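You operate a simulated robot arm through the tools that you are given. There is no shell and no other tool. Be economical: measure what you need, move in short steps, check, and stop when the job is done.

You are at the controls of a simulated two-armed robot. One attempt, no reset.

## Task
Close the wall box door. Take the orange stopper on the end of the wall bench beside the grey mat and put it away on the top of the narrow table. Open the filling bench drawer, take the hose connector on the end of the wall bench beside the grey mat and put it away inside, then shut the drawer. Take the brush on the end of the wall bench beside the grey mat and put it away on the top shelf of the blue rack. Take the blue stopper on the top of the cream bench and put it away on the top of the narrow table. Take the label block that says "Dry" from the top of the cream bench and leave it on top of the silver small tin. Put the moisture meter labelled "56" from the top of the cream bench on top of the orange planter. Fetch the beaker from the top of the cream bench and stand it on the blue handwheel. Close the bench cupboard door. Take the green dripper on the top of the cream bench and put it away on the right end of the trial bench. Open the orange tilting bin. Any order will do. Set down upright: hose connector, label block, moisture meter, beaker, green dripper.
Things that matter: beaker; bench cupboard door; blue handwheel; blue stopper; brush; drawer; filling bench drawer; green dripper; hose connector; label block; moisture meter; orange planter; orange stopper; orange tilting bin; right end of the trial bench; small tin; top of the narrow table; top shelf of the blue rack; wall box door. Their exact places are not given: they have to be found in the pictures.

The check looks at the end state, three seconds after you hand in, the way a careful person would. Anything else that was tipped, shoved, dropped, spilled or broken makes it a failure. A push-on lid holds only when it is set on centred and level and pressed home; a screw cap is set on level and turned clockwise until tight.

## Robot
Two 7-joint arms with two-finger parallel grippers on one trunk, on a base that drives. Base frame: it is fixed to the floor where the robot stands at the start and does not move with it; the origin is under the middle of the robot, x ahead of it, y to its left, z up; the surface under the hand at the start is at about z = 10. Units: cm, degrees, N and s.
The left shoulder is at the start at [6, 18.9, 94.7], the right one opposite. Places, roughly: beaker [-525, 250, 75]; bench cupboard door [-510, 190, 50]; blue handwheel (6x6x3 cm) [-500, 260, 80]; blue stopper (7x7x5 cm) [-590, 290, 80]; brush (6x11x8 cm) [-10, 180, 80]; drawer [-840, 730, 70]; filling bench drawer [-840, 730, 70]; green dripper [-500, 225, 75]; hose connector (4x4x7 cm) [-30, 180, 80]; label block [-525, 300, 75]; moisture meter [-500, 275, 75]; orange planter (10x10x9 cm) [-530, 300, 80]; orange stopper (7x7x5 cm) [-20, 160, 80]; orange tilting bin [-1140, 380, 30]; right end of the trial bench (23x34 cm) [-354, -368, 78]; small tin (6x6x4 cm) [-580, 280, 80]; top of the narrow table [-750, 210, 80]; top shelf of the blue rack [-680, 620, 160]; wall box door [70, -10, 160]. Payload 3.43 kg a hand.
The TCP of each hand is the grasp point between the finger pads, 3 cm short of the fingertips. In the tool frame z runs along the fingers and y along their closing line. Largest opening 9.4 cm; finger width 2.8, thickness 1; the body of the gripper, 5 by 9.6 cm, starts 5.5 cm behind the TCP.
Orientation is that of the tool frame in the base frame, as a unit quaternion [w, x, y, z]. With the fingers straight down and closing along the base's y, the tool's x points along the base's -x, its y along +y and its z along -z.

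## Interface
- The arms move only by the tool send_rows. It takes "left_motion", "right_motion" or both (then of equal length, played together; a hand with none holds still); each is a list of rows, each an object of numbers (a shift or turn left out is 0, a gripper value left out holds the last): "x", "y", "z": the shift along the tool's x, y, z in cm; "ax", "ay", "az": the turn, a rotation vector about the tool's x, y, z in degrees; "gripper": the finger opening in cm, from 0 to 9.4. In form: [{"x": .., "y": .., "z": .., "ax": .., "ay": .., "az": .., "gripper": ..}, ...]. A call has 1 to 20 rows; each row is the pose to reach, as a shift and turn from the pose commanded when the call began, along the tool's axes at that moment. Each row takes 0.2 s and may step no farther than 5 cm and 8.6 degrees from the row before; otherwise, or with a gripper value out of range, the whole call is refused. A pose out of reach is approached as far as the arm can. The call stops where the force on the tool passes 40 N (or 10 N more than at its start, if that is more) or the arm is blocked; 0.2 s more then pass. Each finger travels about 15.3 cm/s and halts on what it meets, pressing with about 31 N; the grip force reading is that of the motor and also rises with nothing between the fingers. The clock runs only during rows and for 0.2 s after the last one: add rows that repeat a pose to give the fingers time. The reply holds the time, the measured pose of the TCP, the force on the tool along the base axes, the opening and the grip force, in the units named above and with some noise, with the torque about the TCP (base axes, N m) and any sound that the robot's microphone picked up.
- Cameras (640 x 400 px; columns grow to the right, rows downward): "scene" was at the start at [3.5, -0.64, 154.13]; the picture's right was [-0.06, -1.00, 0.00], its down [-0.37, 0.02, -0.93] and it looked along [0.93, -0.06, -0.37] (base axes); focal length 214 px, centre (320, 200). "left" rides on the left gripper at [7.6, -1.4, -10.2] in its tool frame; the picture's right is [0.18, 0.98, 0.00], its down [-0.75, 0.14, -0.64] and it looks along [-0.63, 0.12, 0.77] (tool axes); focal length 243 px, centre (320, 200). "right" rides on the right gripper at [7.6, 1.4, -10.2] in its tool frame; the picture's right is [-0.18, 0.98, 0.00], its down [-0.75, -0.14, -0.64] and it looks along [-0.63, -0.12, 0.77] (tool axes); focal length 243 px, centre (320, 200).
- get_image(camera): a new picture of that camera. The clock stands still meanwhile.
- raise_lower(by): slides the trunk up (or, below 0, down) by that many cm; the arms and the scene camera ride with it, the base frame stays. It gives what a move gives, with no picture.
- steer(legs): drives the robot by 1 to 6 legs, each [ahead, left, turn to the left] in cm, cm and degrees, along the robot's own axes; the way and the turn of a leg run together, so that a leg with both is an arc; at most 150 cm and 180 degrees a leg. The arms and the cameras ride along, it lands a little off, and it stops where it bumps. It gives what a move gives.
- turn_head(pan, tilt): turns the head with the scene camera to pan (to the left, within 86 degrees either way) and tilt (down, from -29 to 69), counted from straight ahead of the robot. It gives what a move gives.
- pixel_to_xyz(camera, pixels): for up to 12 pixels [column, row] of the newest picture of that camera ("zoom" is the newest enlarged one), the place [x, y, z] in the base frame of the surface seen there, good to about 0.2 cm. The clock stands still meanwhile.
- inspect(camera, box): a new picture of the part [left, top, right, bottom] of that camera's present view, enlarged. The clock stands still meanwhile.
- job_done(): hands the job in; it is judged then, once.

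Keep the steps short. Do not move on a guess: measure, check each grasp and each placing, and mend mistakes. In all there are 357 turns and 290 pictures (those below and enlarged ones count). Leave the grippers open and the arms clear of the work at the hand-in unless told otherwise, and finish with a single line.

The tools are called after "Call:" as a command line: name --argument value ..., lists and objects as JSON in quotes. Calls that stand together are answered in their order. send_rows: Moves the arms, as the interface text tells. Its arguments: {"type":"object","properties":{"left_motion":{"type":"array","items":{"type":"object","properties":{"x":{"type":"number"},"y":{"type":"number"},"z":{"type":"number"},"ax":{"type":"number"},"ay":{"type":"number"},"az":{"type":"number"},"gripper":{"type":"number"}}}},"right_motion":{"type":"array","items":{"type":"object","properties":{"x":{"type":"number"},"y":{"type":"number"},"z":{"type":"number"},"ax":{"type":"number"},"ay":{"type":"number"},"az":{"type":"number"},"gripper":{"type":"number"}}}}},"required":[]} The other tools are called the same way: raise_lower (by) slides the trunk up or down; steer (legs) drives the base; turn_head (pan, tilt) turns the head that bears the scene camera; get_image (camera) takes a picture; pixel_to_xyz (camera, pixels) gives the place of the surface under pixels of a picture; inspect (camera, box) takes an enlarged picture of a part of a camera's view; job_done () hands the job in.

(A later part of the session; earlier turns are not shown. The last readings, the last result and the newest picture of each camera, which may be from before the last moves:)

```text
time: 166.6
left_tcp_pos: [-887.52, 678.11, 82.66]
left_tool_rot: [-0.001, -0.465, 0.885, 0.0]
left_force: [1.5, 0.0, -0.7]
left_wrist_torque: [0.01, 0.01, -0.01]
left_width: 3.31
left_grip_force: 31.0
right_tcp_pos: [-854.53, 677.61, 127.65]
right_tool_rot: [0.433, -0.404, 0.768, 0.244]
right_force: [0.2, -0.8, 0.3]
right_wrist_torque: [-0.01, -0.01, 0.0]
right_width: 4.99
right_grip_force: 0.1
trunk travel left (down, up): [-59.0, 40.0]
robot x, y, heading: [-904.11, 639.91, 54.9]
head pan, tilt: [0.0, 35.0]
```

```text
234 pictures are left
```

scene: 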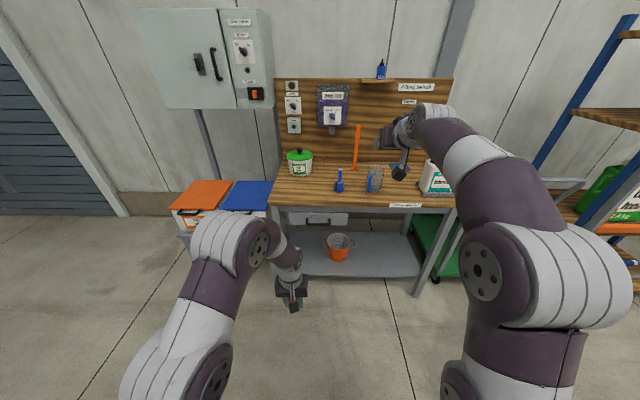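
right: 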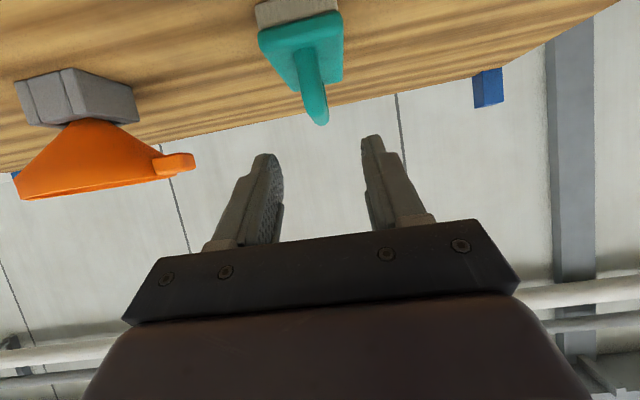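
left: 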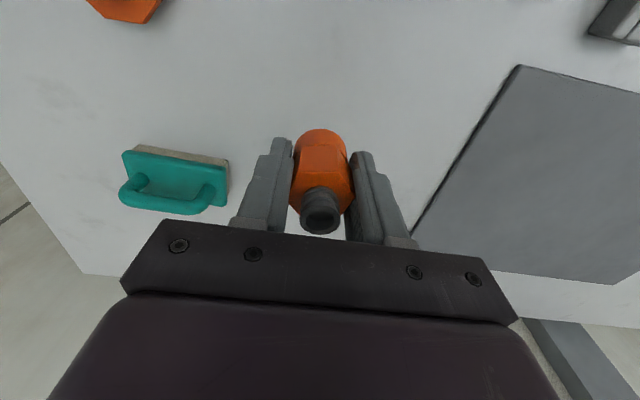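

Now the drawer front and its handle, at about (318,218), are in view. I'll enlarge and measure.

Call:
inspect --camera "scene" --box '[260, 170, 460, 295]'

Call:
pixel_to_xyz --camera "scene" --pixels '[[318, 219], [305, 219], [331, 219], [295, 214], [345, 214], [320, 213], [300, 207], [400, 209], [320, 224]]'

```text
3.20 times, centred on (360, 232) of scene
```

zoom: 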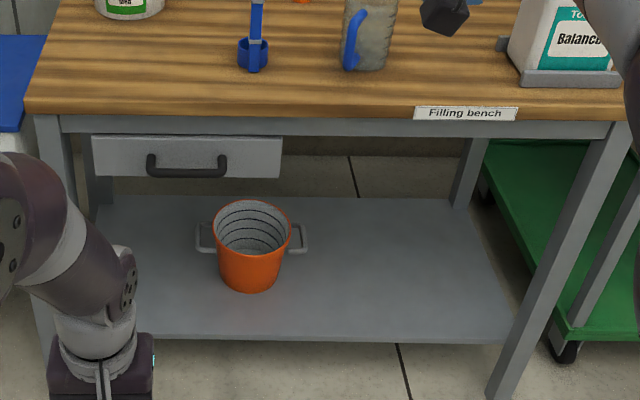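

```text
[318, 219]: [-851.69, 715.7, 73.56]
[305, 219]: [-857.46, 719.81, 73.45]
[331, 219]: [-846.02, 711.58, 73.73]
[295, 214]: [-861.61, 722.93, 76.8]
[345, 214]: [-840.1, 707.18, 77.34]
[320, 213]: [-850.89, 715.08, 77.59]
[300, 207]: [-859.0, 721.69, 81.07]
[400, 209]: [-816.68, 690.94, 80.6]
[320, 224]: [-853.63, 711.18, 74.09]
```

Call:
pixel_to_xyz --camera "zoom" --pixels '[[152, 165], [226, 163], [188, 173], [170, 173], [210, 172], [100, 140], [275, 145], [190, 145], [270, 175], [60, 125]]'

```text
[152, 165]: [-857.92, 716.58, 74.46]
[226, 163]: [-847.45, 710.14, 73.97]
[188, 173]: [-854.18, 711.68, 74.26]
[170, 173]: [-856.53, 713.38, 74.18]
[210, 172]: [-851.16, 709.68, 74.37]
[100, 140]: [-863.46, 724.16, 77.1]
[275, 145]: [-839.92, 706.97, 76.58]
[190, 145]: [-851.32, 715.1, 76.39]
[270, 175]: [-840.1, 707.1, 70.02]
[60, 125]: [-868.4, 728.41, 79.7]
```

Handle bar: centre ≈(-853.8,712,73.9), 4–5 cm in front of the drawer face, 12 long, horizontal. The right hand will take it at about 40° pitch with fingers closing across the bar. I'll move closer, lift the left hand aside and turn the right hand.

Call:
send_rows --right_motion '[{"ay": 7}, {"ay": 14}, {"ay": 20}, {"ay": 20, "z": 2}]' --left_motion '[{"z": -5}, {"z": -10, "y": 1}, {"z": -14, "y": 3}, {"z": -16, "y": 6}]'

Call:
send_rows --right_motion '[{"az": -8.3}, {"az": -16.6}, {"az": -24.9}, {"az": -33.2}, {"az": -41.5}, {"az": -49.8}, {"az": -58.1}, {"az": -66.4}, {"az": -74.7}, {"az": -82.5}, {"az": -90}]'

Call:
steer --legs '[[0, 12, 0], [20, 0, 0]]'

Call:
get_image --camera "scene"

```text
refused: row 2 steps farther than a row can; nothing moved
```

```text
time: 169.0
left_tcp_pos: [-887.44, 678.13, 82.63]
left_tool_rot: [-0.002, -0.466, 0.885, 0.0]
left_force: [0.4, 0.8, -1.1]
left_wrist_torque: [-0.02, -0.03, 0.02]
left_width: 3.32
left_grip_force: 30.9
right_tcp_pos: [-854.4, 677.64, 127.67]
right_tool_rot: [-0.479, 0.829, -0.255, 0.133]
right_force: [1.1, -0.9, 0.3]
right_wrist_torque: [0.0, -0.01, -0.02]
right_width: 4.99
right_grip_force: 0.0
trunk travel left (down, up): [-59.0, 40.0]
robot x, y, heading: [-903.98, 639.55, 55.0]
head pan, tilt: [0.0, 35.0]
```

```text
time: 171.4
left_tcp_pos: [-885.7, 701.39, 82.77]
left_tool_rot: [-0.001, -0.467, 0.884, 0.0]
left_force: [0.1, -0.1, -0.6]
left_wrist_torque: [-0.01, -0.02, 0.01]
left_width: 3.3
left_grip_force: 31.5
right_tcp_pos: [-852.81, 701.03, 127.72]
right_tool_rot: [-0.48, 0.829, -0.256, 0.133]
right_force: [0.6, 1.2, -0.7]
right_wrist_torque: [-0.01, -0.01, -0.02]
right_width: 4.99
right_grip_force: 0.0
trunk travel left (down, up): [-59.0, 40.0]
robot x, y, heading: [-902.58, 663.0, 55.1]
head pan, tilt: [0.0, 35.0]
```

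```text
232 pictures are left
```

scene: 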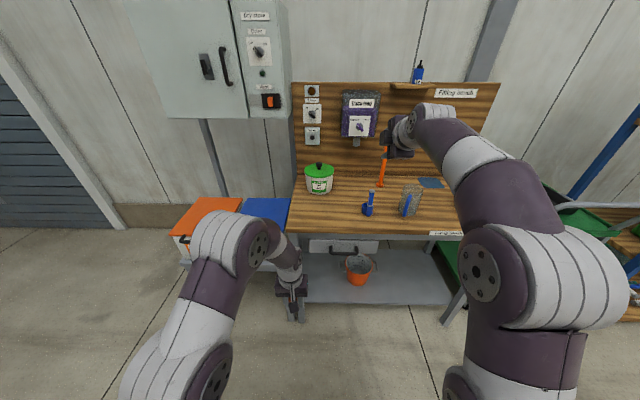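

The roll to -90° worked. I'll bring the right hand down and back in front of the handle, easing the pitch to 40°, and lift the left hand.

Call:
send_rows --right_motion '[{"z": 1, "y": 4, "x": -0.7, "ax": -2}, {"z": 2, "y": 8, "x": -1.4, "ax": -4}, {"z": 3, "y": 12, "x": -2.1, "ax": -6}, {"z": 4, "y": 16, "x": -2.8, "ax": -8}, {"z": 5, "y": 20, "x": -3.5, "ax": -10}, {"z": 6, "y": 24, "x": -4.2, "ax": -12}, {"z": 7, "y": 28, "x": -5, "ax": -14}, {"z": 8, "y": 32, "x": -5.8, "ax": -16}, {"z": 9, "y": 36, "x": -6.5, "ax": -18}, {"z": 9.6, "y": 40.4, "x": -7, "ax": -20}]' --left_motion '[{"z": -3}, {"z": -6}, {"z": -9}, {"z": -12}, {"z": -15}, {"z": -15}, {"z": -15}, {"z": -15}, {"z": -15}, {"z": -15}]'

Call:
get_image --camera "scene"

```text
time: 173.6
left_tcp_pos: [-885.81, 701.21, 97.7]
left_tool_rot: [-0.001, -0.467, 0.884, 0.0]
left_force: [0.3, -0.3, -0.4]
left_wrist_torque: [0.0, 0.0, -0.01]
left_width: 3.31
left_grip_force: 30.7
right_tcp_pos: [-865.92, 695.28, 88.34]
right_tool_rot: [-0.327, 0.9, -0.275, 0.085]
right_force: [-0.2, 0.0, 0.9]
right_wrist_torque: [-0.02, 0.0, -0.03]
right_width: 5.02
right_grip_force: 0.1
trunk travel left (down, up): [-59.0, 40.0]
robot x, y, heading: [-901.93, 662.51, 55.2]
head pan, tilt: [0.0, 35.0]
```

```text
231 pictures are left
```

scene: 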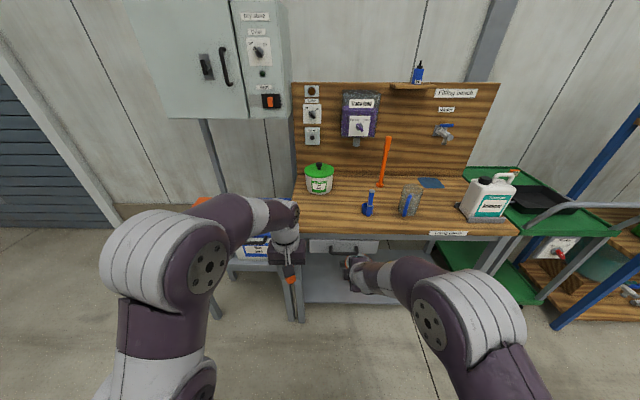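

I'm lined up with the handle (20.6 ahead, 14.4 below). Going halfway along the tool direction with 4 cm opening, then a check.

Call:
send_rows --right_motion '[{"z": 3, "y": -2, "x": 0.2, "gripper": 4}, {"z": 6, "y": -4, "x": 0.4}, {"z": 10, "y": -6, "x": 0.4}, {"z": 14, "y": -6.6, "x": 0.4}]'

Call:
get_image --camera "right"

Call:
inspect --camera "scene" --box '[300, 210, 420, 300]'

```text
time: 174.6
left_tcp_pos: [-885.76, 701.39, 97.79]
left_tool_rot: [-0.002, -0.466, 0.885, -0.001]
left_force: [0.7, -0.2, -0.4]
left_wrist_torque: [-0.06, 0.04, 0.01]
left_width: 3.31
left_grip_force: 30.3
right_tcp_pos: [-858.27, 706.73, 81.42]
right_tool_rot: [-0.328, 0.9, -0.275, 0.086]
right_force: [0.5, -0.3, 0.1]
right_wrist_torque: [0.0, 0.0, 0.01]
right_width: 4.02
right_grip_force: 0.1
trunk travel left (down, up): [-59.0, 40.0]
robot x, y, heading: [-902.0, 663.18, 55.4]
head pan, tilt: [0.0, 35.0]
```

```text
230 pictures are left
```

right: 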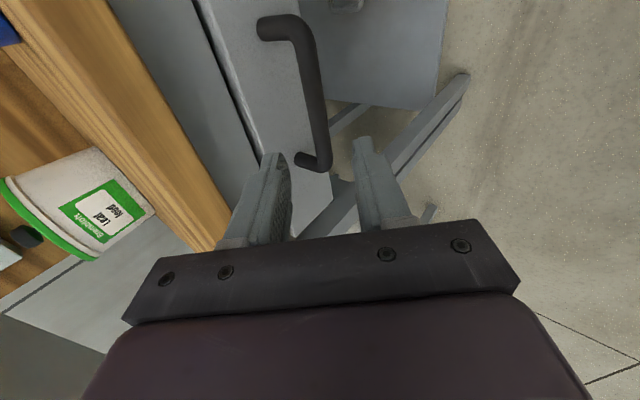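

```text
4.44 times, centred on (360, 255) of scene
```

zoom: 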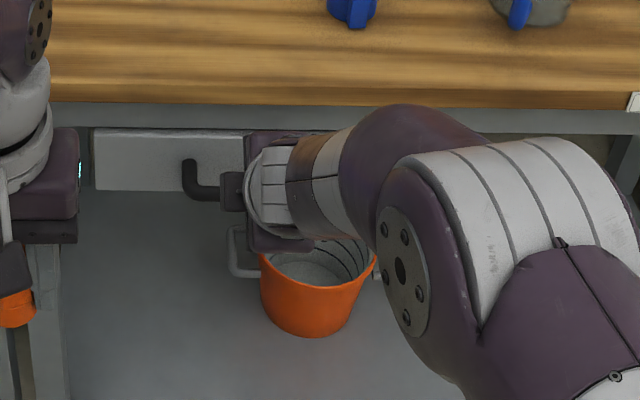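

Call:
pixel_to_xyz --camera "right" --pixels '[[310, 80], [318, 120], [324, 150], [300, 45]]'

```text
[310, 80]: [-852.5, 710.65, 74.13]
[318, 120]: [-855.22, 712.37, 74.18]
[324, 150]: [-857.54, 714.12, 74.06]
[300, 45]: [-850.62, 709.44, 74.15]
```

The bar is well between the fingers. I'll advance 9 along the tool and close.

Call:
send_rows --right_motion '[{"z": 3, "y": -0.2, "x": 0.6}, {"z": 6, "y": -0.4, "x": 1}, {"z": 9, "y": -0.4, "x": 1}, {"z": 9, "y": -0.4, "x": 1, "gripper": 0}, {"z": 9, "y": -0.4, "x": 1}, {"z": 9, "y": -0.4, "x": 1}]'

Call:
get_image --camera "right"

```text
time: 176.0
left_tcp_pos: [-885.86, 701.27, 97.73]
left_tool_rot: [-0.002, -0.467, 0.884, -0.001]
left_force: [-0.1, 0.1, -0.2]
left_wrist_torque: [-0.02, 0.0, 0.01]
left_width: 3.31
left_grip_force: 30.8
right_tcp_pos: [-854.08, 711.45, 74.63]
right_tool_rot: [-0.325, 0.901, -0.276, 0.085]
right_force: [-16.0, -15.5, -20.9]
right_wrist_torque: [0.17, 0.95, -1.07]
right_width: 1.61
right_grip_force: 44.9
trunk travel left (down, up): [-59.0, 40.0]
robot x, y, heading: [-902.44, 662.59, 54.8]
head pan, tilt: [0.0, 35.0]
```

```text
228 pictures are left
```

right: 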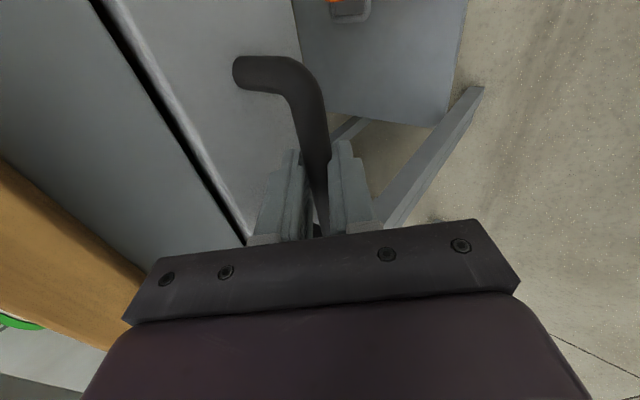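

The bar is held, with some side force. I'll loosen to 2.3 cm so it acts as a hook and draw it open by backing the base 10 cm.

Call:
send_rows --right_motion '[{"gripper": 2.3}, {"gripper": 2.3}]'

Call:
steer --legs '[[-10, 0, 0]]'

Call:
get_image --camera "scene"

```text
time: 176.6
left_tcp_pos: [-885.78, 701.35, 97.81]
left_tool_rot: [0.0, -0.466, 0.885, 0.0]
left_force: [-0.5, 0.5, -0.8]
left_wrist_torque: [-0.01, 0.03, -0.03]
left_width: 3.31
left_grip_force: 31.5
right_tcp_pos: [-854.03, 711.73, 75.04]
right_tool_rot: [-0.329, 0.899, -0.276, 0.086]
right_force: [-3.5, -6.4, -7.1]
right_wrist_torque: [0.0, 0.22, -0.02]
right_width: 2.83
right_grip_force: 5.0
trunk travel left (down, up): [-59.0, 40.0]
robot x, y, heading: [-901.5, 662.54, 55.3]
head pan, tilt: [0.0, 35.0]
```

```text
time: 177.8
left_tcp_pos: [-891.77, 692.79, 97.75]
left_tool_rot: [-0.001, -0.466, 0.885, 0.0]
left_force: [-0.5, -0.6, -0.2]
left_wrist_torque: [0.05, 0.0, 0.02]
left_width: 3.32
left_grip_force: 31.3
right_tcp_pos: [-859.75, 702.9, 75.06]
right_tool_rot: [-0.329, 0.898, -0.278, 0.087]
right_force: [-0.1, -0.7, -0.2]
right_wrist_torque: [0.01, 0.01, 0.0]
right_width: 2.31
right_grip_force: 0.0
trunk travel left (down, up): [-59.0, 40.0]
robot x, y, heading: [-908.09, 654.85, 55.2]
head pan, tilt: [0.0, 35.0]
```

```text
227 pictures are left
```

scene: 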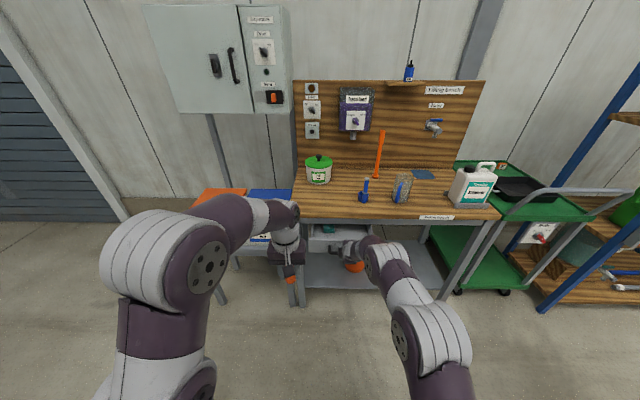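

The drawer came out with the hand; there seems to be something teal inside it at (330,230). I'll pull 10 more and look.

Call:
steer --legs '[[-10, 0, 0]]'

Call:
inspect --camera "scene" --box '[260, 190, 420, 290]'

Call:
get_image --camera "left"

```text
time: 178.9
left_tcp_pos: [-897.23, 684.64, 97.79]
left_tool_rot: [-0.001, -0.465, 0.886, 0.0]
left_force: [-1.1, -0.3, 0.3]
left_wrist_torque: [0.02, -0.05, -0.01]
left_width: 3.31
left_grip_force: 30.7
right_tcp_pos: [-865.44, 695.04, 75.08]
right_tool_rot: [-0.329, 0.899, -0.277, 0.086]
right_force: [0.1, 0.2, -0.2]
right_wrist_torque: [0.01, -0.07, -0.04]
right_width: 2.29
right_grip_force: 0.0
trunk travel left (down, up): [-59.0, 40.0]
robot x, y, heading: [-913.64, 646.62, 54.9]
head pan, tilt: [0.0, 35.0]
```

```text
4.00 times, centred on (340, 240) of scene
```

zoom: 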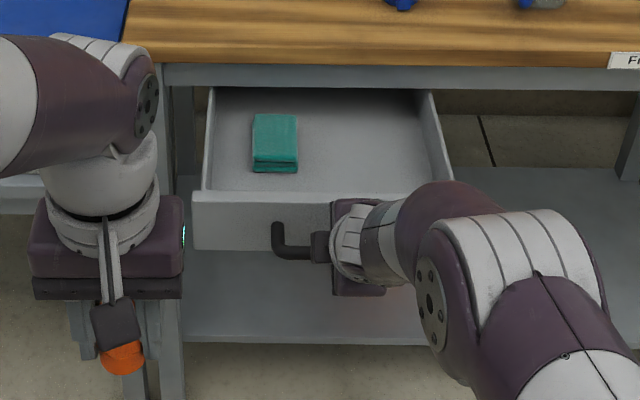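

```text
225 pictures are left
```

left: 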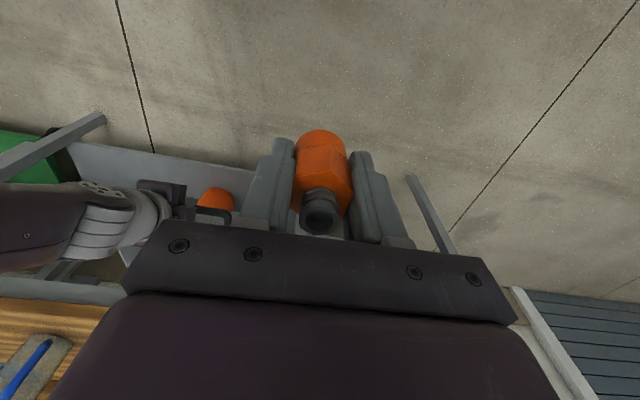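

The drawer is open 19 cm with a teal block in its left. I'll measure the inside.

Call:
pixel_to_xyz --camera "zoom" --pixels '[[350, 150], [330, 110], [380, 170], [300, 170], [400, 120], [275, 150], [195, 200], [420, 110], [320, 190], [260, 125], [300, 80], [340, 100]]'

```text
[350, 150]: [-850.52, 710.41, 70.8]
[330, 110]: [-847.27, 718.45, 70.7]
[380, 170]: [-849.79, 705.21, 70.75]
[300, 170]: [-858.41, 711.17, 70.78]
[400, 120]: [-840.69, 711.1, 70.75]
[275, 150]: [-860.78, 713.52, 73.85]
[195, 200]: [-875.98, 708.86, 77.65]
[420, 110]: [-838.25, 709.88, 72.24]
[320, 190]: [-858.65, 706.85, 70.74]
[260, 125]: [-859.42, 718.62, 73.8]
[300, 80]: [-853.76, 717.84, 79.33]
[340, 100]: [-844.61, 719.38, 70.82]
```

Call:
pixel_to_xyz --camera "zoom" --pixels '[[300, 86], [250, 86], [380, 87], [212, 86]]'

Call:
send_rows --right_motion '[{"gripper": 4.5}, {"gripper": 4.5}, {"z": -4}, {"z": -8}, {"z": -12}, {"z": -14, "x": 4}, {"z": -16, "x": 8}, {"z": -16, "x": 12}]'

Call:
get_image --camera "scene"

```text
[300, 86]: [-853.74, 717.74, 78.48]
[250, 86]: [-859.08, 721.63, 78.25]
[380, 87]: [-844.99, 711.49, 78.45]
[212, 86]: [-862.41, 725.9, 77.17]
```

```text
time: 180.7
left_tcp_pos: [-897.12, 684.81, 97.66]
left_tool_rot: [-0.002, -0.465, 0.885, 0.0]
left_force: [0.1, -0.8, -0.4]
left_wrist_torque: [0.02, 0.0, 0.01]
left_width: 3.3
left_grip_force: 31.6
right_tcp_pos: [-860.69, 679.65, 86.72]
right_tool_rot: [-0.328, 0.899, -0.276, 0.087]
right_force: [0.7, -0.3, -0.1]
right_wrist_torque: [0.01, -0.02, 0.03]
right_width: 4.52
right_grip_force: 0.1
trunk travel left (down, up): [-59.0, 40.0]
robot x, y, heading: [-913.66, 646.35, 54.9]
head pan, tilt: [0.0, 35.0]
```

```text
224 pictures are left
```

scene: 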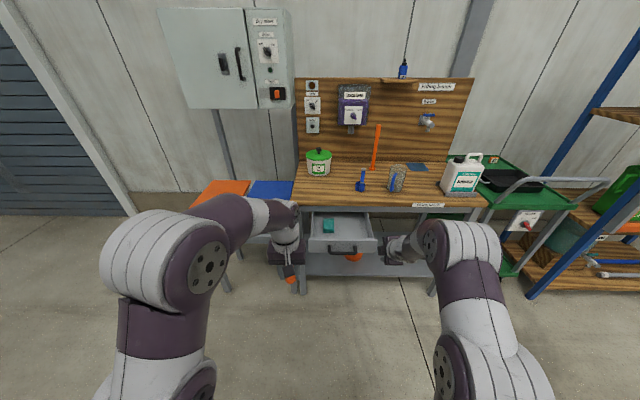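

Apron underside is z≈78.2 and the drawer floor 70.75, so the 7 cm connector fits standing. I'll retract the right hand, then move the base right 26 and ahead 22 so the left hand can reach the drawer.

Call:
send_rows --right_motion '[{"z": -4, "y": -1}, {"z": -8, "y": -2}, {"z": -12, "y": -3}, {"z": -13, "y": -3}]'

Call:
steer --legs '[[0, -26, 0], [22, 0, 0]]'

Call:
get_image --camera "left"

Call:
get_image --camera "scene"

```text
time: 181.7
left_tcp_pos: [-897.16, 684.83, 97.68]
left_tool_rot: [-0.001, -0.465, 0.885, 0.0]
left_force: [-0.3, 0.3, 0.2]
left_wrist_torque: [-0.01, -0.01, -0.01]
left_width: 3.32
left_grip_force: 30.7
right_tcp_pos: [-863.85, 674.59, 98.95]
right_tool_rot: [-0.329, 0.899, -0.275, 0.087]
right_force: [1.2, -0.5, -0.2]
right_wrist_torque: [0.02, 0.03, 0.0]
right_width: 4.49
right_grip_force: 0.2
trunk travel left (down, up): [-59.0, 40.0]
robot x, y, heading: [-913.88, 646.45, 55.2]
head pan, tilt: [0.0, 35.0]
```

```text
time: 184.8
left_tcp_pos: [-863.54, 687.47, 97.75]
left_tool_rot: [-0.001, -0.464, 0.886, -0.002]
left_force: [-0.1, -0.4, -0.7]
left_wrist_torque: [-0.01, 0.02, -0.02]
left_width: 3.32
left_grip_force: 31.1
right_tcp_pos: [-830.29, 677.16, 98.96]
right_tool_rot: [-0.328, 0.899, -0.277, 0.087]
right_force: [0.4, 0.1, 0.8]
right_wrist_torque: [0.0, -0.02, 0.01]
right_width: 4.47
right_grip_force: 0.0
trunk travel left (down, up): [-59.0, 40.0]
robot x, y, heading: [-880.49, 649.02, 54.9]
head pan, tilt: [0.0, 35.0]
```

```text
223 pictures are left
```

left: 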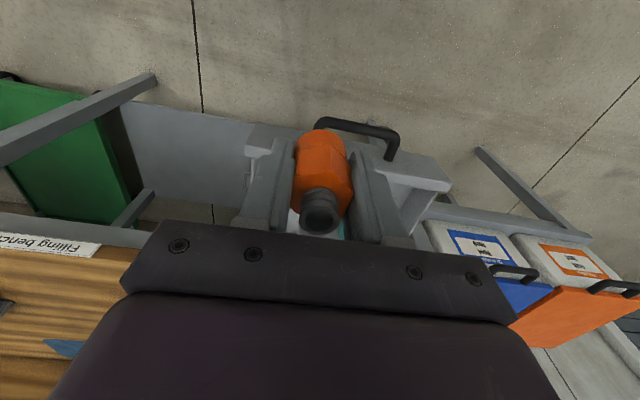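

```text
222 pictures are left
```

scene: 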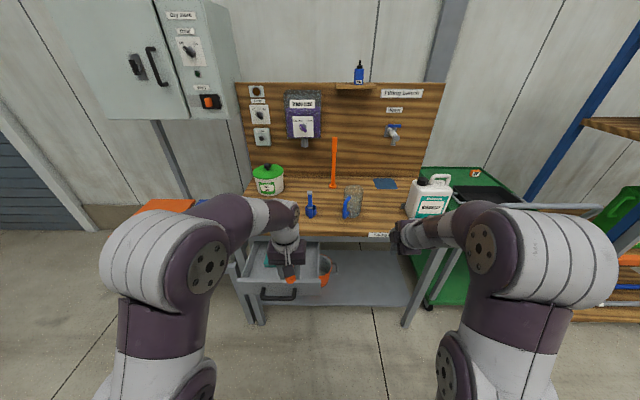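

I'll move the left hand 20 ahead, 1.2 left, over the drawer, then go down to z≈79 and check.

Call:
send_rows --left_motion '[{"x": -4, "y": 0.3}, {"x": -8, "y": 0.6}, {"x": -12, "y": 1}, {"x": -16, "y": 1.2}, {"x": -19.9, "y": 1.2}, {"x": -19.9, "y": 1.2, "z": 4}, {"x": -19.9, "y": 1.2, "z": 8}, {"x": -19.9, "y": 1.2, "z": 12}]'

Call:
get_image --camera "left"

Call:
inspect --camera "scene" --box '[210, 200, 350, 310]'

```text
time: 186.6
left_tcp_pos: [-855.63, 702.1, 83.91]
left_tool_rot: [-0.002, -0.464, 0.886, -0.001]
left_force: [0.0, 0.6, -0.5]
left_wrist_torque: [-0.01, -0.05, 0.02]
left_width: 3.34
left_grip_force: 30.7
left hand out of reach, approached as far as the arm can: row 1, 2, 3, 4, 5, 6, 7, 8
right_tcp_pos: [-830.26, 677.26, 98.97]
right_tool_rot: [-0.328, 0.899, -0.278, 0.087]
right_force: [0.2, 0.3, -0.8]
right_wrist_torque: [-0.01, -0.01, 0.03]
right_width: 4.48
right_grip_force: 0.1
trunk travel left (down, up): [-59.0, 40.0]
robot x, y, heading: [-880.37, 649.34, 54.8]
head pan, tilt: [0.0, 35.0]
```

```text
221 pictures are left
```

left: 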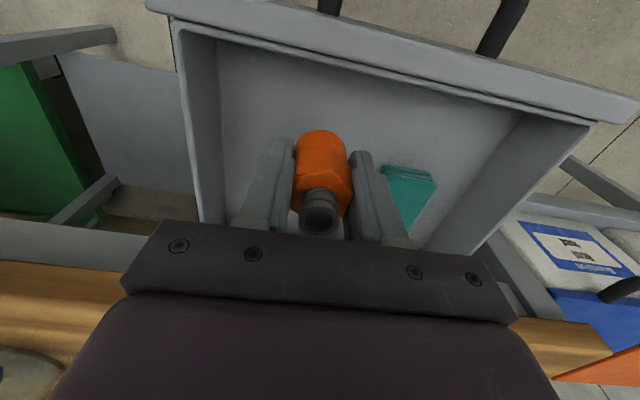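

```text
3.64 times, centred on (280, 255) of scene
```

zoom: 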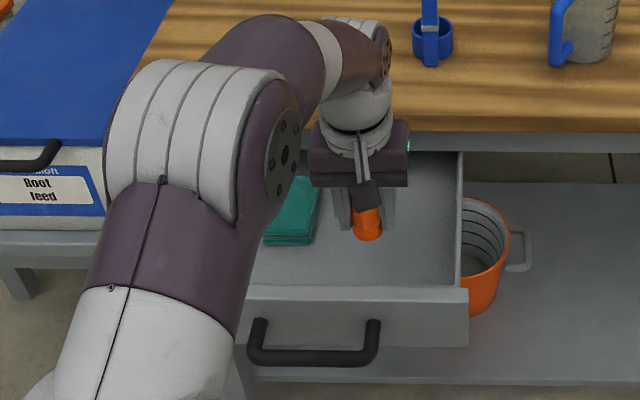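

It's over the drawer floor with room to the front wall. Shift 1.5 right, away from the teal block, and lower.

Call:
send_rows --left_motion '[{"y": -1.5, "z": 2}, {"y": -1.5, "z": 5}, {"y": -1.5, "z": 7.5}, {"y": -1.5, "z": 8.1}, {"y": -1.5, "z": 8.6}]'

Call:
get_image --camera "left"

```text
time: 187.8
left_tcp_pos: [-854.59, 701.41, 75.25]
left_tool_rot: [-0.001, -0.464, 0.886, -0.001]
left_force: [0.1, 0.0, -0.8]
left_wrist_torque: [0.0, 0.0, 0.02]
left_width: 3.31
left_grip_force: 30.8
right_tcp_pos: [-830.31, 677.1, 98.97]
right_tool_rot: [-0.327, 0.899, -0.278, 0.086]
right_force: [1.0, 0.0, -0.7]
right_wrist_torque: [0.0, -0.01, -0.03]
right_width: 4.51
right_grip_force: 0.1
trunk travel left (down, up): [-59.0, 40.0]
robot x, y, heading: [-880.09, 649.23, 54.8]
head pan, tilt: [0.0, 35.0]
```

```text
219 pictures are left
```

left: 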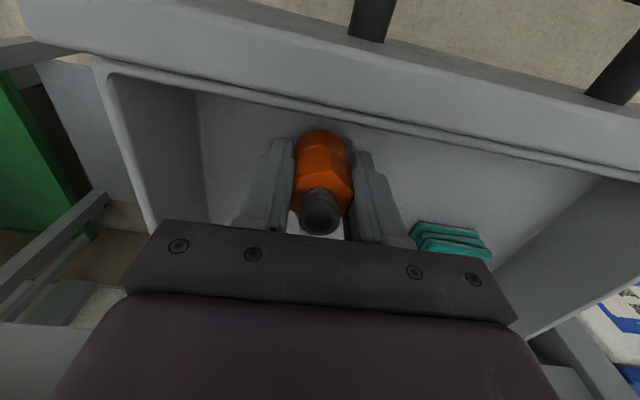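

No contact yet; lower in tiny steps.

Call:
send_rows --left_motion '[{"z": 0.2}, {"z": 0.4}, {"z": 0.55}]'

```text
time: 188.6
left_tcp_pos: [-854.47, 700.98, 74.55]
left_tool_rot: [0.0, -0.464, 0.886, 0.001]
left_force: [0.3, 0.4, 0.0]
left_wrist_torque: [-0.01, -0.03, -0.01]
left_width: 3.31
left_grip_force: 31.3
right_tcp_pos: [-830.33, 677.02, 98.98]
right_tool_rot: [-0.328, 0.899, -0.278, 0.087]
right_force: [-0.8, 0.1, 0.7]
right_wrist_torque: [0.01, -0.01, -0.01]
right_width: 4.49
right_grip_force: 0.0
trunk travel left (down, up): [-59.0, 40.0]
robot x, y, heading: [-880.26, 648.95, 55.0]
head pan, tilt: [0.0, 35.0]
```

Call:
send_rows --left_motion '[{"z": 0.15}, {"z": 0.3}]'

```text
time: 189.2
left_tcp_pos: [-854.51, 701.12, 74.25]
left_tool_rot: [0.0, -0.464, 0.886, 0.0]
left_force: [-0.9, 0.5, 1.0]
left_wrist_torque: [-0.01, 0.02, -0.02]
left_width: 3.29
left_grip_force: 30.7
right_tcp_pos: [-830.23, 677.05, 98.94]
right_tool_rot: [-0.327, 0.899, -0.277, 0.087]
right_force: [1.2, -0.5, 0.2]
right_wrist_torque: [0.0, -0.04, -0.01]
right_width: 4.49
right_grip_force: 0.1
trunk travel left (down, up): [-59.0, 40.0]
robot x, y, heading: [-880.31, 648.9, 54.7]
head pan, tilt: [0.0, 35.0]
```

Call:
send_rows --left_motion '[{"z": 0.15}, {"z": 0.3}, {"z": 0.45}]'

Call:
inspect --camera "left" --box '[230, 80, 430, 240]'

```text
time: 190.0
left_tcp_pos: [-854.36, 701.08, 74.25]
left_tool_rot: [0.003, -0.464, 0.886, 0.001]
left_force: [0.7, 0.0, 28.2]
left_wrist_torque: [-0.29, 0.03, 0.01]
left_width: 3.35
left_grip_force: 30.7
right_tcp_pos: [-830.42, 676.93, 99.29]
right_tool_rot: [-0.329, 0.898, -0.278, 0.087]
right_force: [0.5, 0.0, -0.4]
right_wrist_torque: [0.0, 0.0, -0.01]
right_width: 4.5
right_grip_force: 0.1
trunk travel left (down, up): [-59.0, 40.0]
robot x, y, heading: [-880.13, 648.78, 54.8]
head pan, tilt: [0.0, 35.0]
```

```text
2.50 times, centred on (330, 160) of left
```

zoom: 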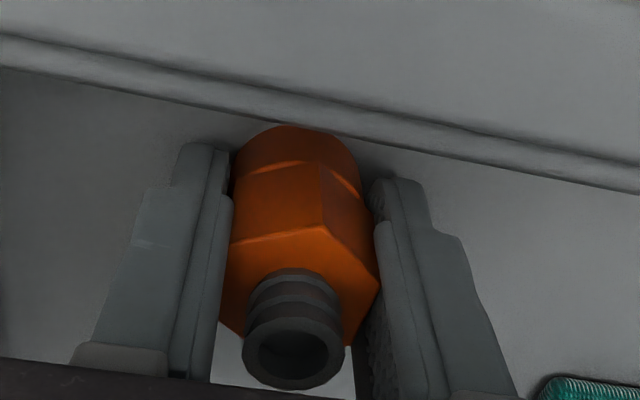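

It stands on the drawer floor (28 N). I'll ease 0.4 up, open, and lift clear.

Call:
send_rows --left_motion '[{"z": -0.4}, {"z": -0.4, "gripper": 5.2}, {"z": -0.4}, {"z": -0.4}, {"z": -4}, {"z": -8}, {"z": -12}, {"z": -16}]'

Call:
get_image --camera "left"

```text
time: 191.8
left_tcp_pos: [-856.18, 699.57, 87.3]
left_tool_rot: [-0.002, -0.464, 0.886, 0.0]
left_force: [0.9, -0.2, 0.1]
left_wrist_torque: [-0.01, 0.04, -0.02]
left_width: 5.21
left_grip_force: 0.0
left hand out of reach, approached as far as the arm can: row 7, 8
right_tcp_pos: [-830.35, 677.08, 99.09]
right_tool_rot: [-0.329, 0.899, -0.277, 0.087]
right_force: [-0.4, -0.3, -0.5]
right_wrist_torque: [-0.03, 0.03, 0.02]
right_width: 4.48
right_grip_force: 0.1
trunk travel left (down, up): [-59.0, 40.0]
robot x, y, heading: [-880.6, 649.29, 54.7]
head pan, tilt: [0.0, 35.0]
```

```text
217 pictures are left
```

left: 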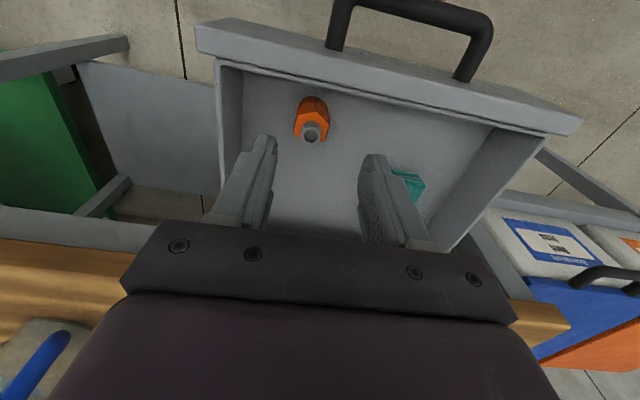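

The connector stands upright in the drawer. Now the left hand goes back in front of the handle, fingers closed, to push the drawer shut gently.

Call:
send_rows --left_motion '[{"x": 4, "gripper": 0}, {"x": 8, "y": 1}, {"x": 12, "y": 3}, {"x": 15, "y": 5.2}, {"x": 15, "y": 5.2, "z": 4}, {"x": 15, "y": 5.2, "z": 8}, {"x": 15, "y": 5.2, "z": 12.6}]'

Call:
get_image --camera "left"

Call:
inspect --camera "scene" --box '[210, 200, 350, 310]'

```text
time: 193.4
left_tcp_pos: [-869.18, 690.6, 74.83]
left_tool_rot: [-0.002, -0.464, 0.886, -0.001]
left_force: [0.0, 0.7, 0.6]
left_wrist_torque: [-0.01, 0.0, 0.03]
left_width: 0.02
left_grip_force: 30.6
right_tcp_pos: [-830.35, 677.18, 98.95]
right_tool_rot: [-0.328, 0.899, -0.277, 0.087]
right_force: [-0.4, 0.2, -1.0]
right_wrist_torque: [-0.03, -0.02, 0.01]
right_width: 4.48
right_grip_force: 0.0
trunk travel left (down, up): [-59.0, 40.0]
robot x, y, heading: [-880.51, 648.83, 54.7]
head pan, tilt: [0.0, 35.0]
```

```text
216 pictures are left
```

left: 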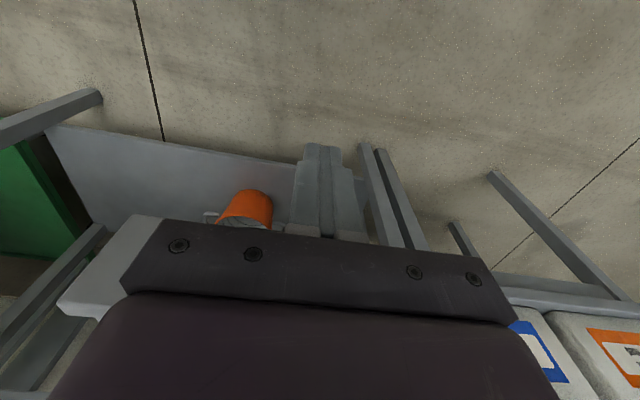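

```text
3.64 times, centred on (280, 255) of scene
```

zoom: 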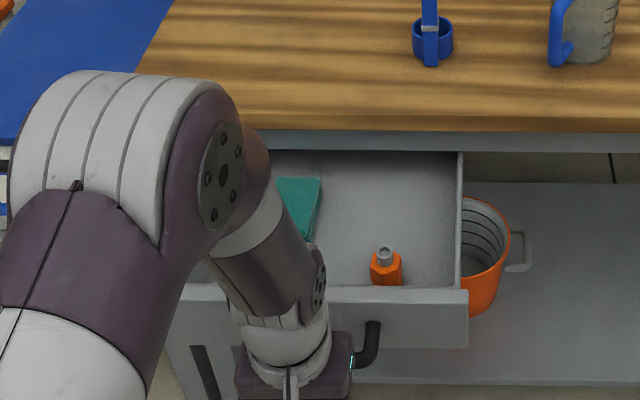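

Fingers are in front of the handle bar (5 cm before contact). Pushing slowly, 1 cm a row.

Call:
send_rows --left_motion '[{"x": -2}, {"x": -3.5}, {"x": -4.5}, {"x": -5.3}, {"x": -6}, {"x": -6.8}, {"x": -7.6}, {"x": -8.4}, {"x": -9.2}, {"x": -10}, {"x": -10.8}, {"x": -11.6}, {"x": -12.4}, {"x": -13.2}, {"x": -14}, {"x": -14.8}, {"x": -15.6}, {"x": -16.4}]'

Call:
inspect --camera "scene" --box '[210, 200, 350, 310]'

```text
time: 197.2
left_tcp_pos: [-859.64, 703.87, 74.85]
left_tool_rot: [0.0, -0.464, 0.886, 0.0]
left_force: [-0.2, 0.3, 0.2]
left_wrist_torque: [0.0, -0.01, 0.02]
left_width: 0.01
left_grip_force: 30.8
right_tcp_pos: [-830.42, 677.12, 99.08]
right_tool_rot: [-0.327, 0.899, -0.278, 0.087]
right_force: [-0.1, -1.0, -0.3]
right_wrist_torque: [0.02, -0.03, -0.03]
right_width: 4.48
right_grip_force: 0.2
trunk travel left (down, up): [-59.0, 40.0]
robot x, y, heading: [-880.11, 649.4, 54.9]
head pan, tilt: [0.0, 35.0]
```

```text
3.64 times, centred on (280, 255) of scene
```

zoom: 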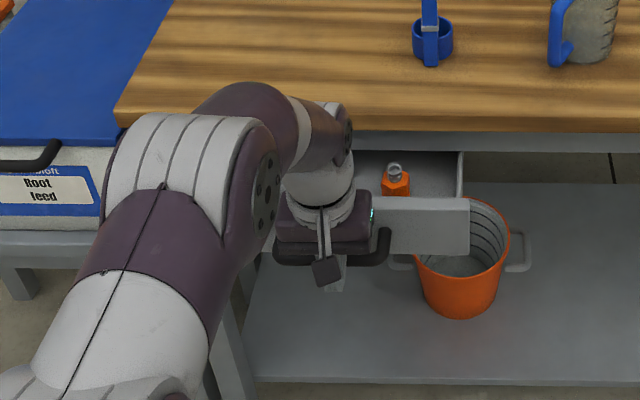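

Going well, the connector still upright. Continue.

Call:
send_rows --left_motion '[{"x": -0.8}, {"x": -1.6}, {"x": -2.4}, {"x": -3.2}, {"x": -4}, {"x": -4.8}, {"x": -5.6}, {"x": -6.4}, {"x": -7.2}, {"x": -8}]'

Call:
inspect --camera "scene" --box '[210, 200, 350, 310]'

```text
time: 199.4
left_tcp_pos: [-857.0, 707.97, 74.38]
left_tool_rot: [-0.001, -0.464, 0.886, -0.001]
left_force: [0.1, -0.5, -1.0]
left_wrist_torque: [0.02, -0.02, 0.02]
left_width: 0.01
left_grip_force: 30.6
left hand out of reach, approached as far as the arm can: row 7, 8, 9, 10
right_tcp_pos: [-830.25, 677.05, 99.01]
right_tool_rot: [-0.328, 0.899, -0.278, 0.087]
right_force: [-0.2, 0.0, 0.4]
right_wrist_torque: [0.01, 0.0, 0.03]
right_width: 4.5
right_grip_force: 0.1
trunk travel left (down, up): [-59.0, 40.0]
robot x, y, heading: [-880.1, 649.25, 54.9]
head pan, tilt: [0.0, 35.0]
```

```text
3.64 times, centred on (280, 255) of scene
```

zoom: 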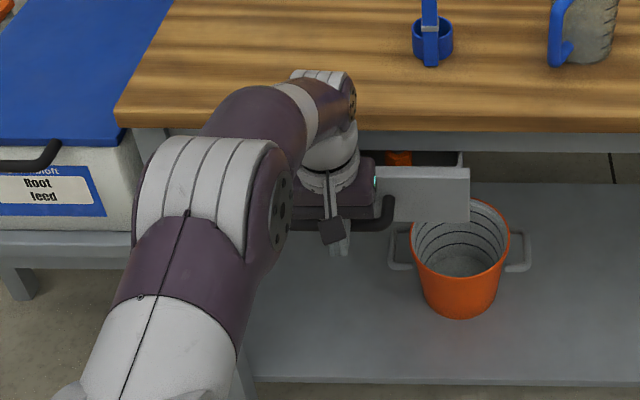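

About 3 cm are left. I'll drive the base ahead 3 to finish.

Call:
steer --legs '[[3.3, 0, 0]]'

Call:
inspect --camera "scene" --box '[210, 200, 350, 310]'

```text
time: 200.4
left_tcp_pos: [-855.2, 710.3, 74.32]
left_tool_rot: [-0.01, -0.463, 0.886, -0.004]
left_force: [-0.9, 0.2, 0.3]
left_wrist_torque: [0.02, 0.0, 0.02]
left_width: 0.0
left_grip_force: 30.7
right_tcp_pos: [-828.39, 679.95, 98.84]
right_tool_rot: [-0.328, 0.899, -0.278, 0.087]
right_force: [-1.0, 0.0, -0.6]
right_wrist_torque: [0.03, -0.02, 0.01]
right_width: 4.5
right_grip_force: 0.0
trunk travel left (down, up): [-59.0, 40.0]
robot x, y, heading: [-878.09, 651.57, 55.0]
head pan, tilt: [0.0, 35.0]
stopped in leg 1: the force on the tool passed its limit at 65 N (the readings are from after the stop); the commanded pose is now the measured one
```

```text
3.64 times, centred on (280, 255) of scene
```

zoom: 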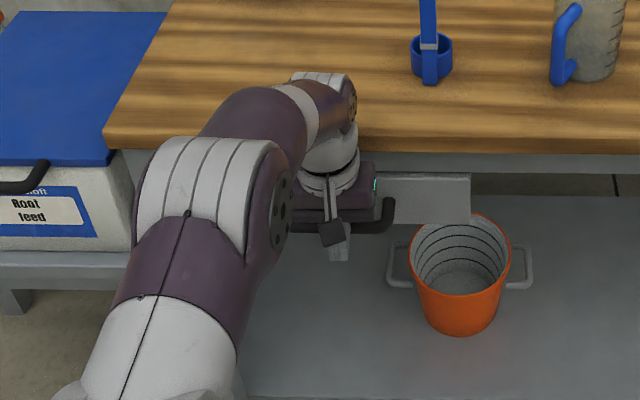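

A 65 N stop at the closed position. I'll back the hand away and verify the drawer front.

Call:
steer --legs '[[-25, 0, 0]]'

Call:
inspect --camera "scene" --box '[220, 180, 380, 280]'

```text
time: 202.3
left_tcp_pos: [-870.17, 689.45, 74.23]
left_tool_rot: [-0.009, -0.465, 0.885, -0.004]
left_force: [-0.3, 0.1, -0.4]
left_wrist_torque: [-0.04, -0.01, 0.0]
left_width: 0.01
left_grip_force: 30.5
right_tcp_pos: [-843.2, 659.14, 99.06]
right_tool_rot: [-0.328, 0.899, -0.276, 0.086]
right_force: [-0.4, 0.0, -1.1]
right_wrist_torque: [-0.01, 0.01, 0.03]
right_width: 4.5
right_grip_force: 0.0
trunk travel left (down, up): [-59.0, 40.0]
robot x, y, heading: [-893.07, 631.28, 55.4]
head pan, tilt: [0.0, 35.0]
```

```text
4.00 times, centred on (300, 230) of scene
```

zoom: 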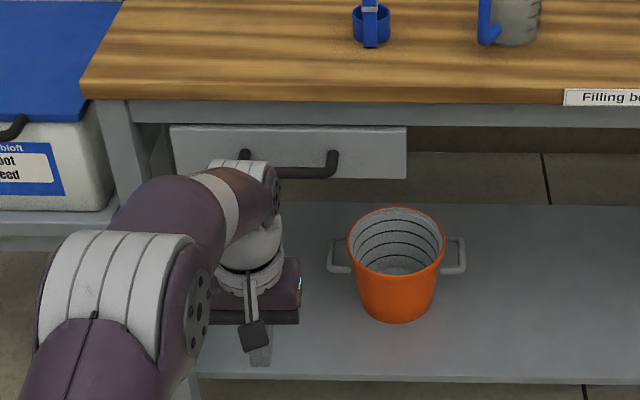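

Call:
pixel_to_xyz --camera "zoom" --pixels '[[395, 140], [180, 135], [300, 145], [395, 170]]'

```text
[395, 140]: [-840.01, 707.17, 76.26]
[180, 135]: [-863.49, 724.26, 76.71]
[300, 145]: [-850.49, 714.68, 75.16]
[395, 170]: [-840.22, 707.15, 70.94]
```

The drawer is shut exactly as at first. Next is the orange tilting bin near (-1140,380). I'll back off and turn to look that way.

Call:
steer --legs '[[-25, 0, 0], [0, 0, 150]]'

Call:
turn_head --pan 20 --tilt 15

Call:
get_image --camera "scene"

```text
time: 210.3
left_tcp_pos: [-955.74, 569.54, 74.27]
left_tool_rot: [-0.002, 0.973, 0.231, 0.011]
left_force: [0.3, -0.3, 0.3]
left_wrist_torque: [-0.01, 0.02, 0.03]
left_width: 0.0
left_grip_force: 31.4
right_tcp_pos: [-964.81, 609.26, 98.86]
right_tool_rot: [-0.165, 0.491, 0.802, -0.296]
right_force: [-0.2, 0.1, 0.3]
right_wrist_torque: [0.04, 0.01, 0.0]
right_width: 4.51
right_grip_force: 0.0
trunk travel left (down, up): [-59.0, 40.0]
robot x, y, heading: [-907.57, 610.05, -153.6]
head pan, tilt: [0.0, 35.0]
```

```text
time: 211.2
left_tcp_pos: [-955.84, 569.68, 74.36]
left_tool_rot: [-0.002, 0.973, 0.231, 0.01]
left_force: [0.1, 0.1, -0.5]
left_wrist_torque: [0.03, -0.03, 0.01]
left_width: 0.01
left_grip_force: 30.8
right_tcp_pos: [-964.91, 609.16, 98.95]
right_tool_rot: [-0.166, 0.492, 0.802, -0.296]
right_force: [1.0, -0.1, 0.2]
right_wrist_torque: [0.02, 0.02, 0.04]
right_width: 4.48
right_grip_force: 0.1
trunk travel left (down, up): [-59.0, 40.0]
robot x, y, heading: [-907.68, 610.09, -153.8]
head pan, tilt: [20.0, 15.0]
```

```text
210 pictures are left
```

scene: 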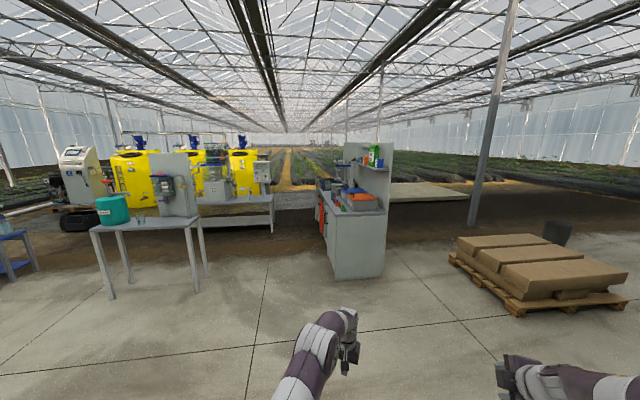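

The orange panel at (323,215) on the side of the white cabinet is likely the tilting bin. I'll enlarge and measure.

Call:
inspect --camera "scene" --box '[270, 130, 430, 290]'

Call:
pixel_to_xyz --camera "scene" --pixels '[[323, 205], [323, 230], [330, 250], [333, 275], [384, 275], [360, 240], [320, 185], [270, 210], [197, 230], [110, 290], [215, 200]]'

```text
2.50 times, centred on (350, 210) of scene
```

zoom: 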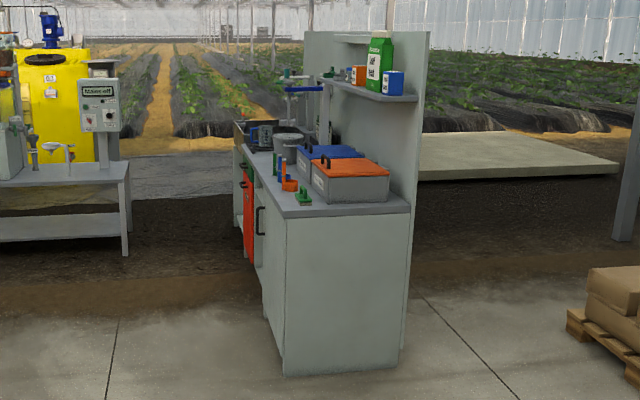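

```text
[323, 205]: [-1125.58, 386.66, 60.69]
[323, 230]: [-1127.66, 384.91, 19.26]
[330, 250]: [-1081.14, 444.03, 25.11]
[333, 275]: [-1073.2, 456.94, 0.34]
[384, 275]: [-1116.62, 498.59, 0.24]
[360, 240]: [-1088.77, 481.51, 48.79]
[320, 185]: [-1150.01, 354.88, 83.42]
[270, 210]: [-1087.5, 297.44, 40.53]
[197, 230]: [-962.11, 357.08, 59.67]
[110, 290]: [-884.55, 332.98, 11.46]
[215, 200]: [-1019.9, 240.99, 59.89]
```

The bin's front is at about (-1126,386), z 15–65, facing back along the aisle (heading to face it ≈144.6°). I'll drive down the corridor towards it and look.

Call:
steer --legs '[[0, 0, 28.5], [0, 26, 0], [150, 0, 0], [60, 0, 0]]'

Call:
turn_head --pan -30 --tilt 30

Call:
get_image --camera "scene"

Call:
turn_head --pan 40 --tilt 30

Call:
get_image --camera "scene"

```text
time: 224.8
left_tcp_pos: [-1035.25, 361.18, 74.25]
left_tool_rot: [-0.004, 0.889, 0.458, 0.01]
left_force: [0.5, -0.5, 0.1]
left_wrist_torque: [0.02, -0.02, 0.01]
left_width: 0.0
left_grip_force: 30.6
right_tcp_pos: [-1061.76, 391.85, 98.92]
right_tool_rot: [-0.088, 0.283, 0.897, -0.327]
right_force: [0.0, 0.5, -0.6]
right_wrist_torque: [0.0, 0.02, 0.02]
right_width: 4.49
right_grip_force: 0.0
trunk travel left (down, up): [-59.0, 40.0]
robot x, y, heading: [-1011.47, 419.47, -126.0]
head pan, tilt: [20.0, 15.0]
```

```text
time: 225.9
left_tcp_pos: [-1035.39, 361.14, 74.24]
left_tool_rot: [-0.004, 0.889, 0.458, 0.01]
left_force: [-0.1, 0.2, 0.2]
left_wrist_torque: [-0.02, 0.04, 0.01]
left_width: 0.0
left_grip_force: 31.1
right_tcp_pos: [-1061.74, 392.02, 98.94]
right_tool_rot: [-0.089, 0.283, 0.897, -0.327]
right_force: [-0.6, 0.4, 0.2]
right_wrist_torque: [-0.02, 0.0, 0.02]
right_width: 4.5
right_grip_force: 0.0
trunk travel left (down, up): [-59.0, 40.0]
robot x, y, heading: [-1011.62, 419.5, -125.8]
head pan, tilt: [-30.0, 30.0]
```

```text
208 pictures are left
```

scene: 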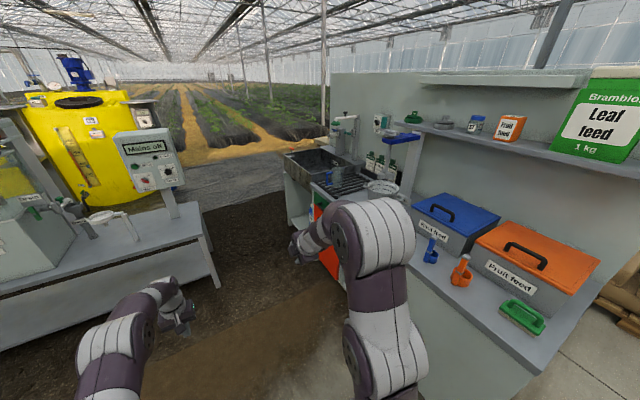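

```text
time: 227.3
left_tcp_pos: [-1035.35, 361.26, 74.22]
left_tool_rot: [-0.004, 0.889, 0.458, 0.009]
left_force: [0.1, 0.3, 0.1]
left_wrist_torque: [0.0, 0.01, 0.02]
left_width: 0.0
left_grip_force: 31.3
right_tcp_pos: [-1061.77, 391.94, 99.01]
right_tool_rot: [-0.088, 0.283, 0.898, -0.326]
right_force: [0.0, 0.8, 0.3]
right_wrist_torque: [0.01, -0.03, -0.02]
right_width: 4.49
right_grip_force: 0.0
trunk travel left (down, up): [-59.0, 40.0]
robot x, y, heading: [-1011.72, 419.55, -125.9]
head pan, tilt: [40.0, 30.0]
```

```text
207 pictures are left
```

scene: 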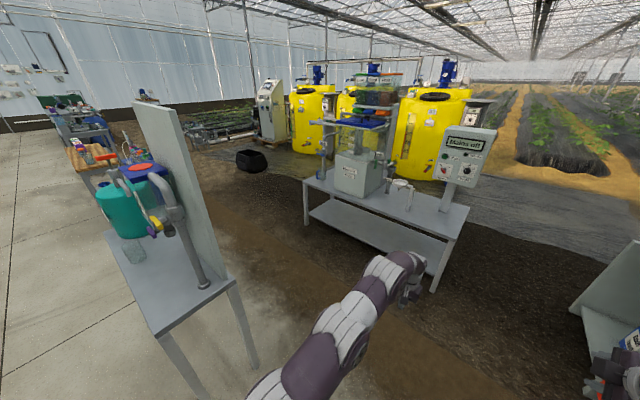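

Call:
pixel_to_xyz --camera "scene" --pixels '[[468, 208], [448, 238], [433, 290], [303, 182], [306, 225], [240, 280]]'

Call:
turn_head --pan -50 --tilt 45

Call:
get_image --camera "scene"

```text
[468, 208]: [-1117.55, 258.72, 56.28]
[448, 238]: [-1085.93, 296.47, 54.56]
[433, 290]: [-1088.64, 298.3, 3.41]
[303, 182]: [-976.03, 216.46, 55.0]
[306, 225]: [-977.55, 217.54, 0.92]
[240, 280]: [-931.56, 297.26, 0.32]
```

```text
time: 229.0
left_tcp_pos: [-1035.35, 361.25, 74.36]
left_tool_rot: [-0.004, 0.889, 0.457, 0.01]
left_force: [-0.1, -0.5, -0.2]
left_wrist_torque: [0.0, 0.03, 0.01]
left_width: 0.0
left_grip_force: 31.3
right_tcp_pos: [-1061.75, 391.95, 98.84]
right_tool_rot: [-0.089, 0.283, 0.897, -0.327]
right_force: [1.2, 1.1, 0.3]
right_wrist_torque: [-0.02, 0.03, 0.01]
right_width: 4.5
right_grip_force: 0.1
trunk travel left (down, up): [-59.0, 40.0]
robot x, y, heading: [-1011.57, 419.48, -125.9]
head pan, tilt: [-50.0, 45.0]
```

```text
206 pictures are left
```

scene: 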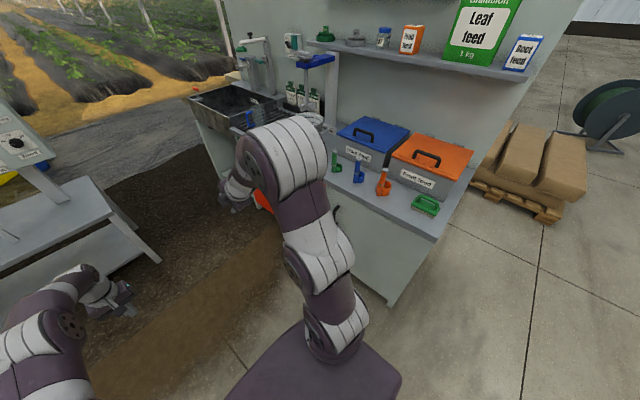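

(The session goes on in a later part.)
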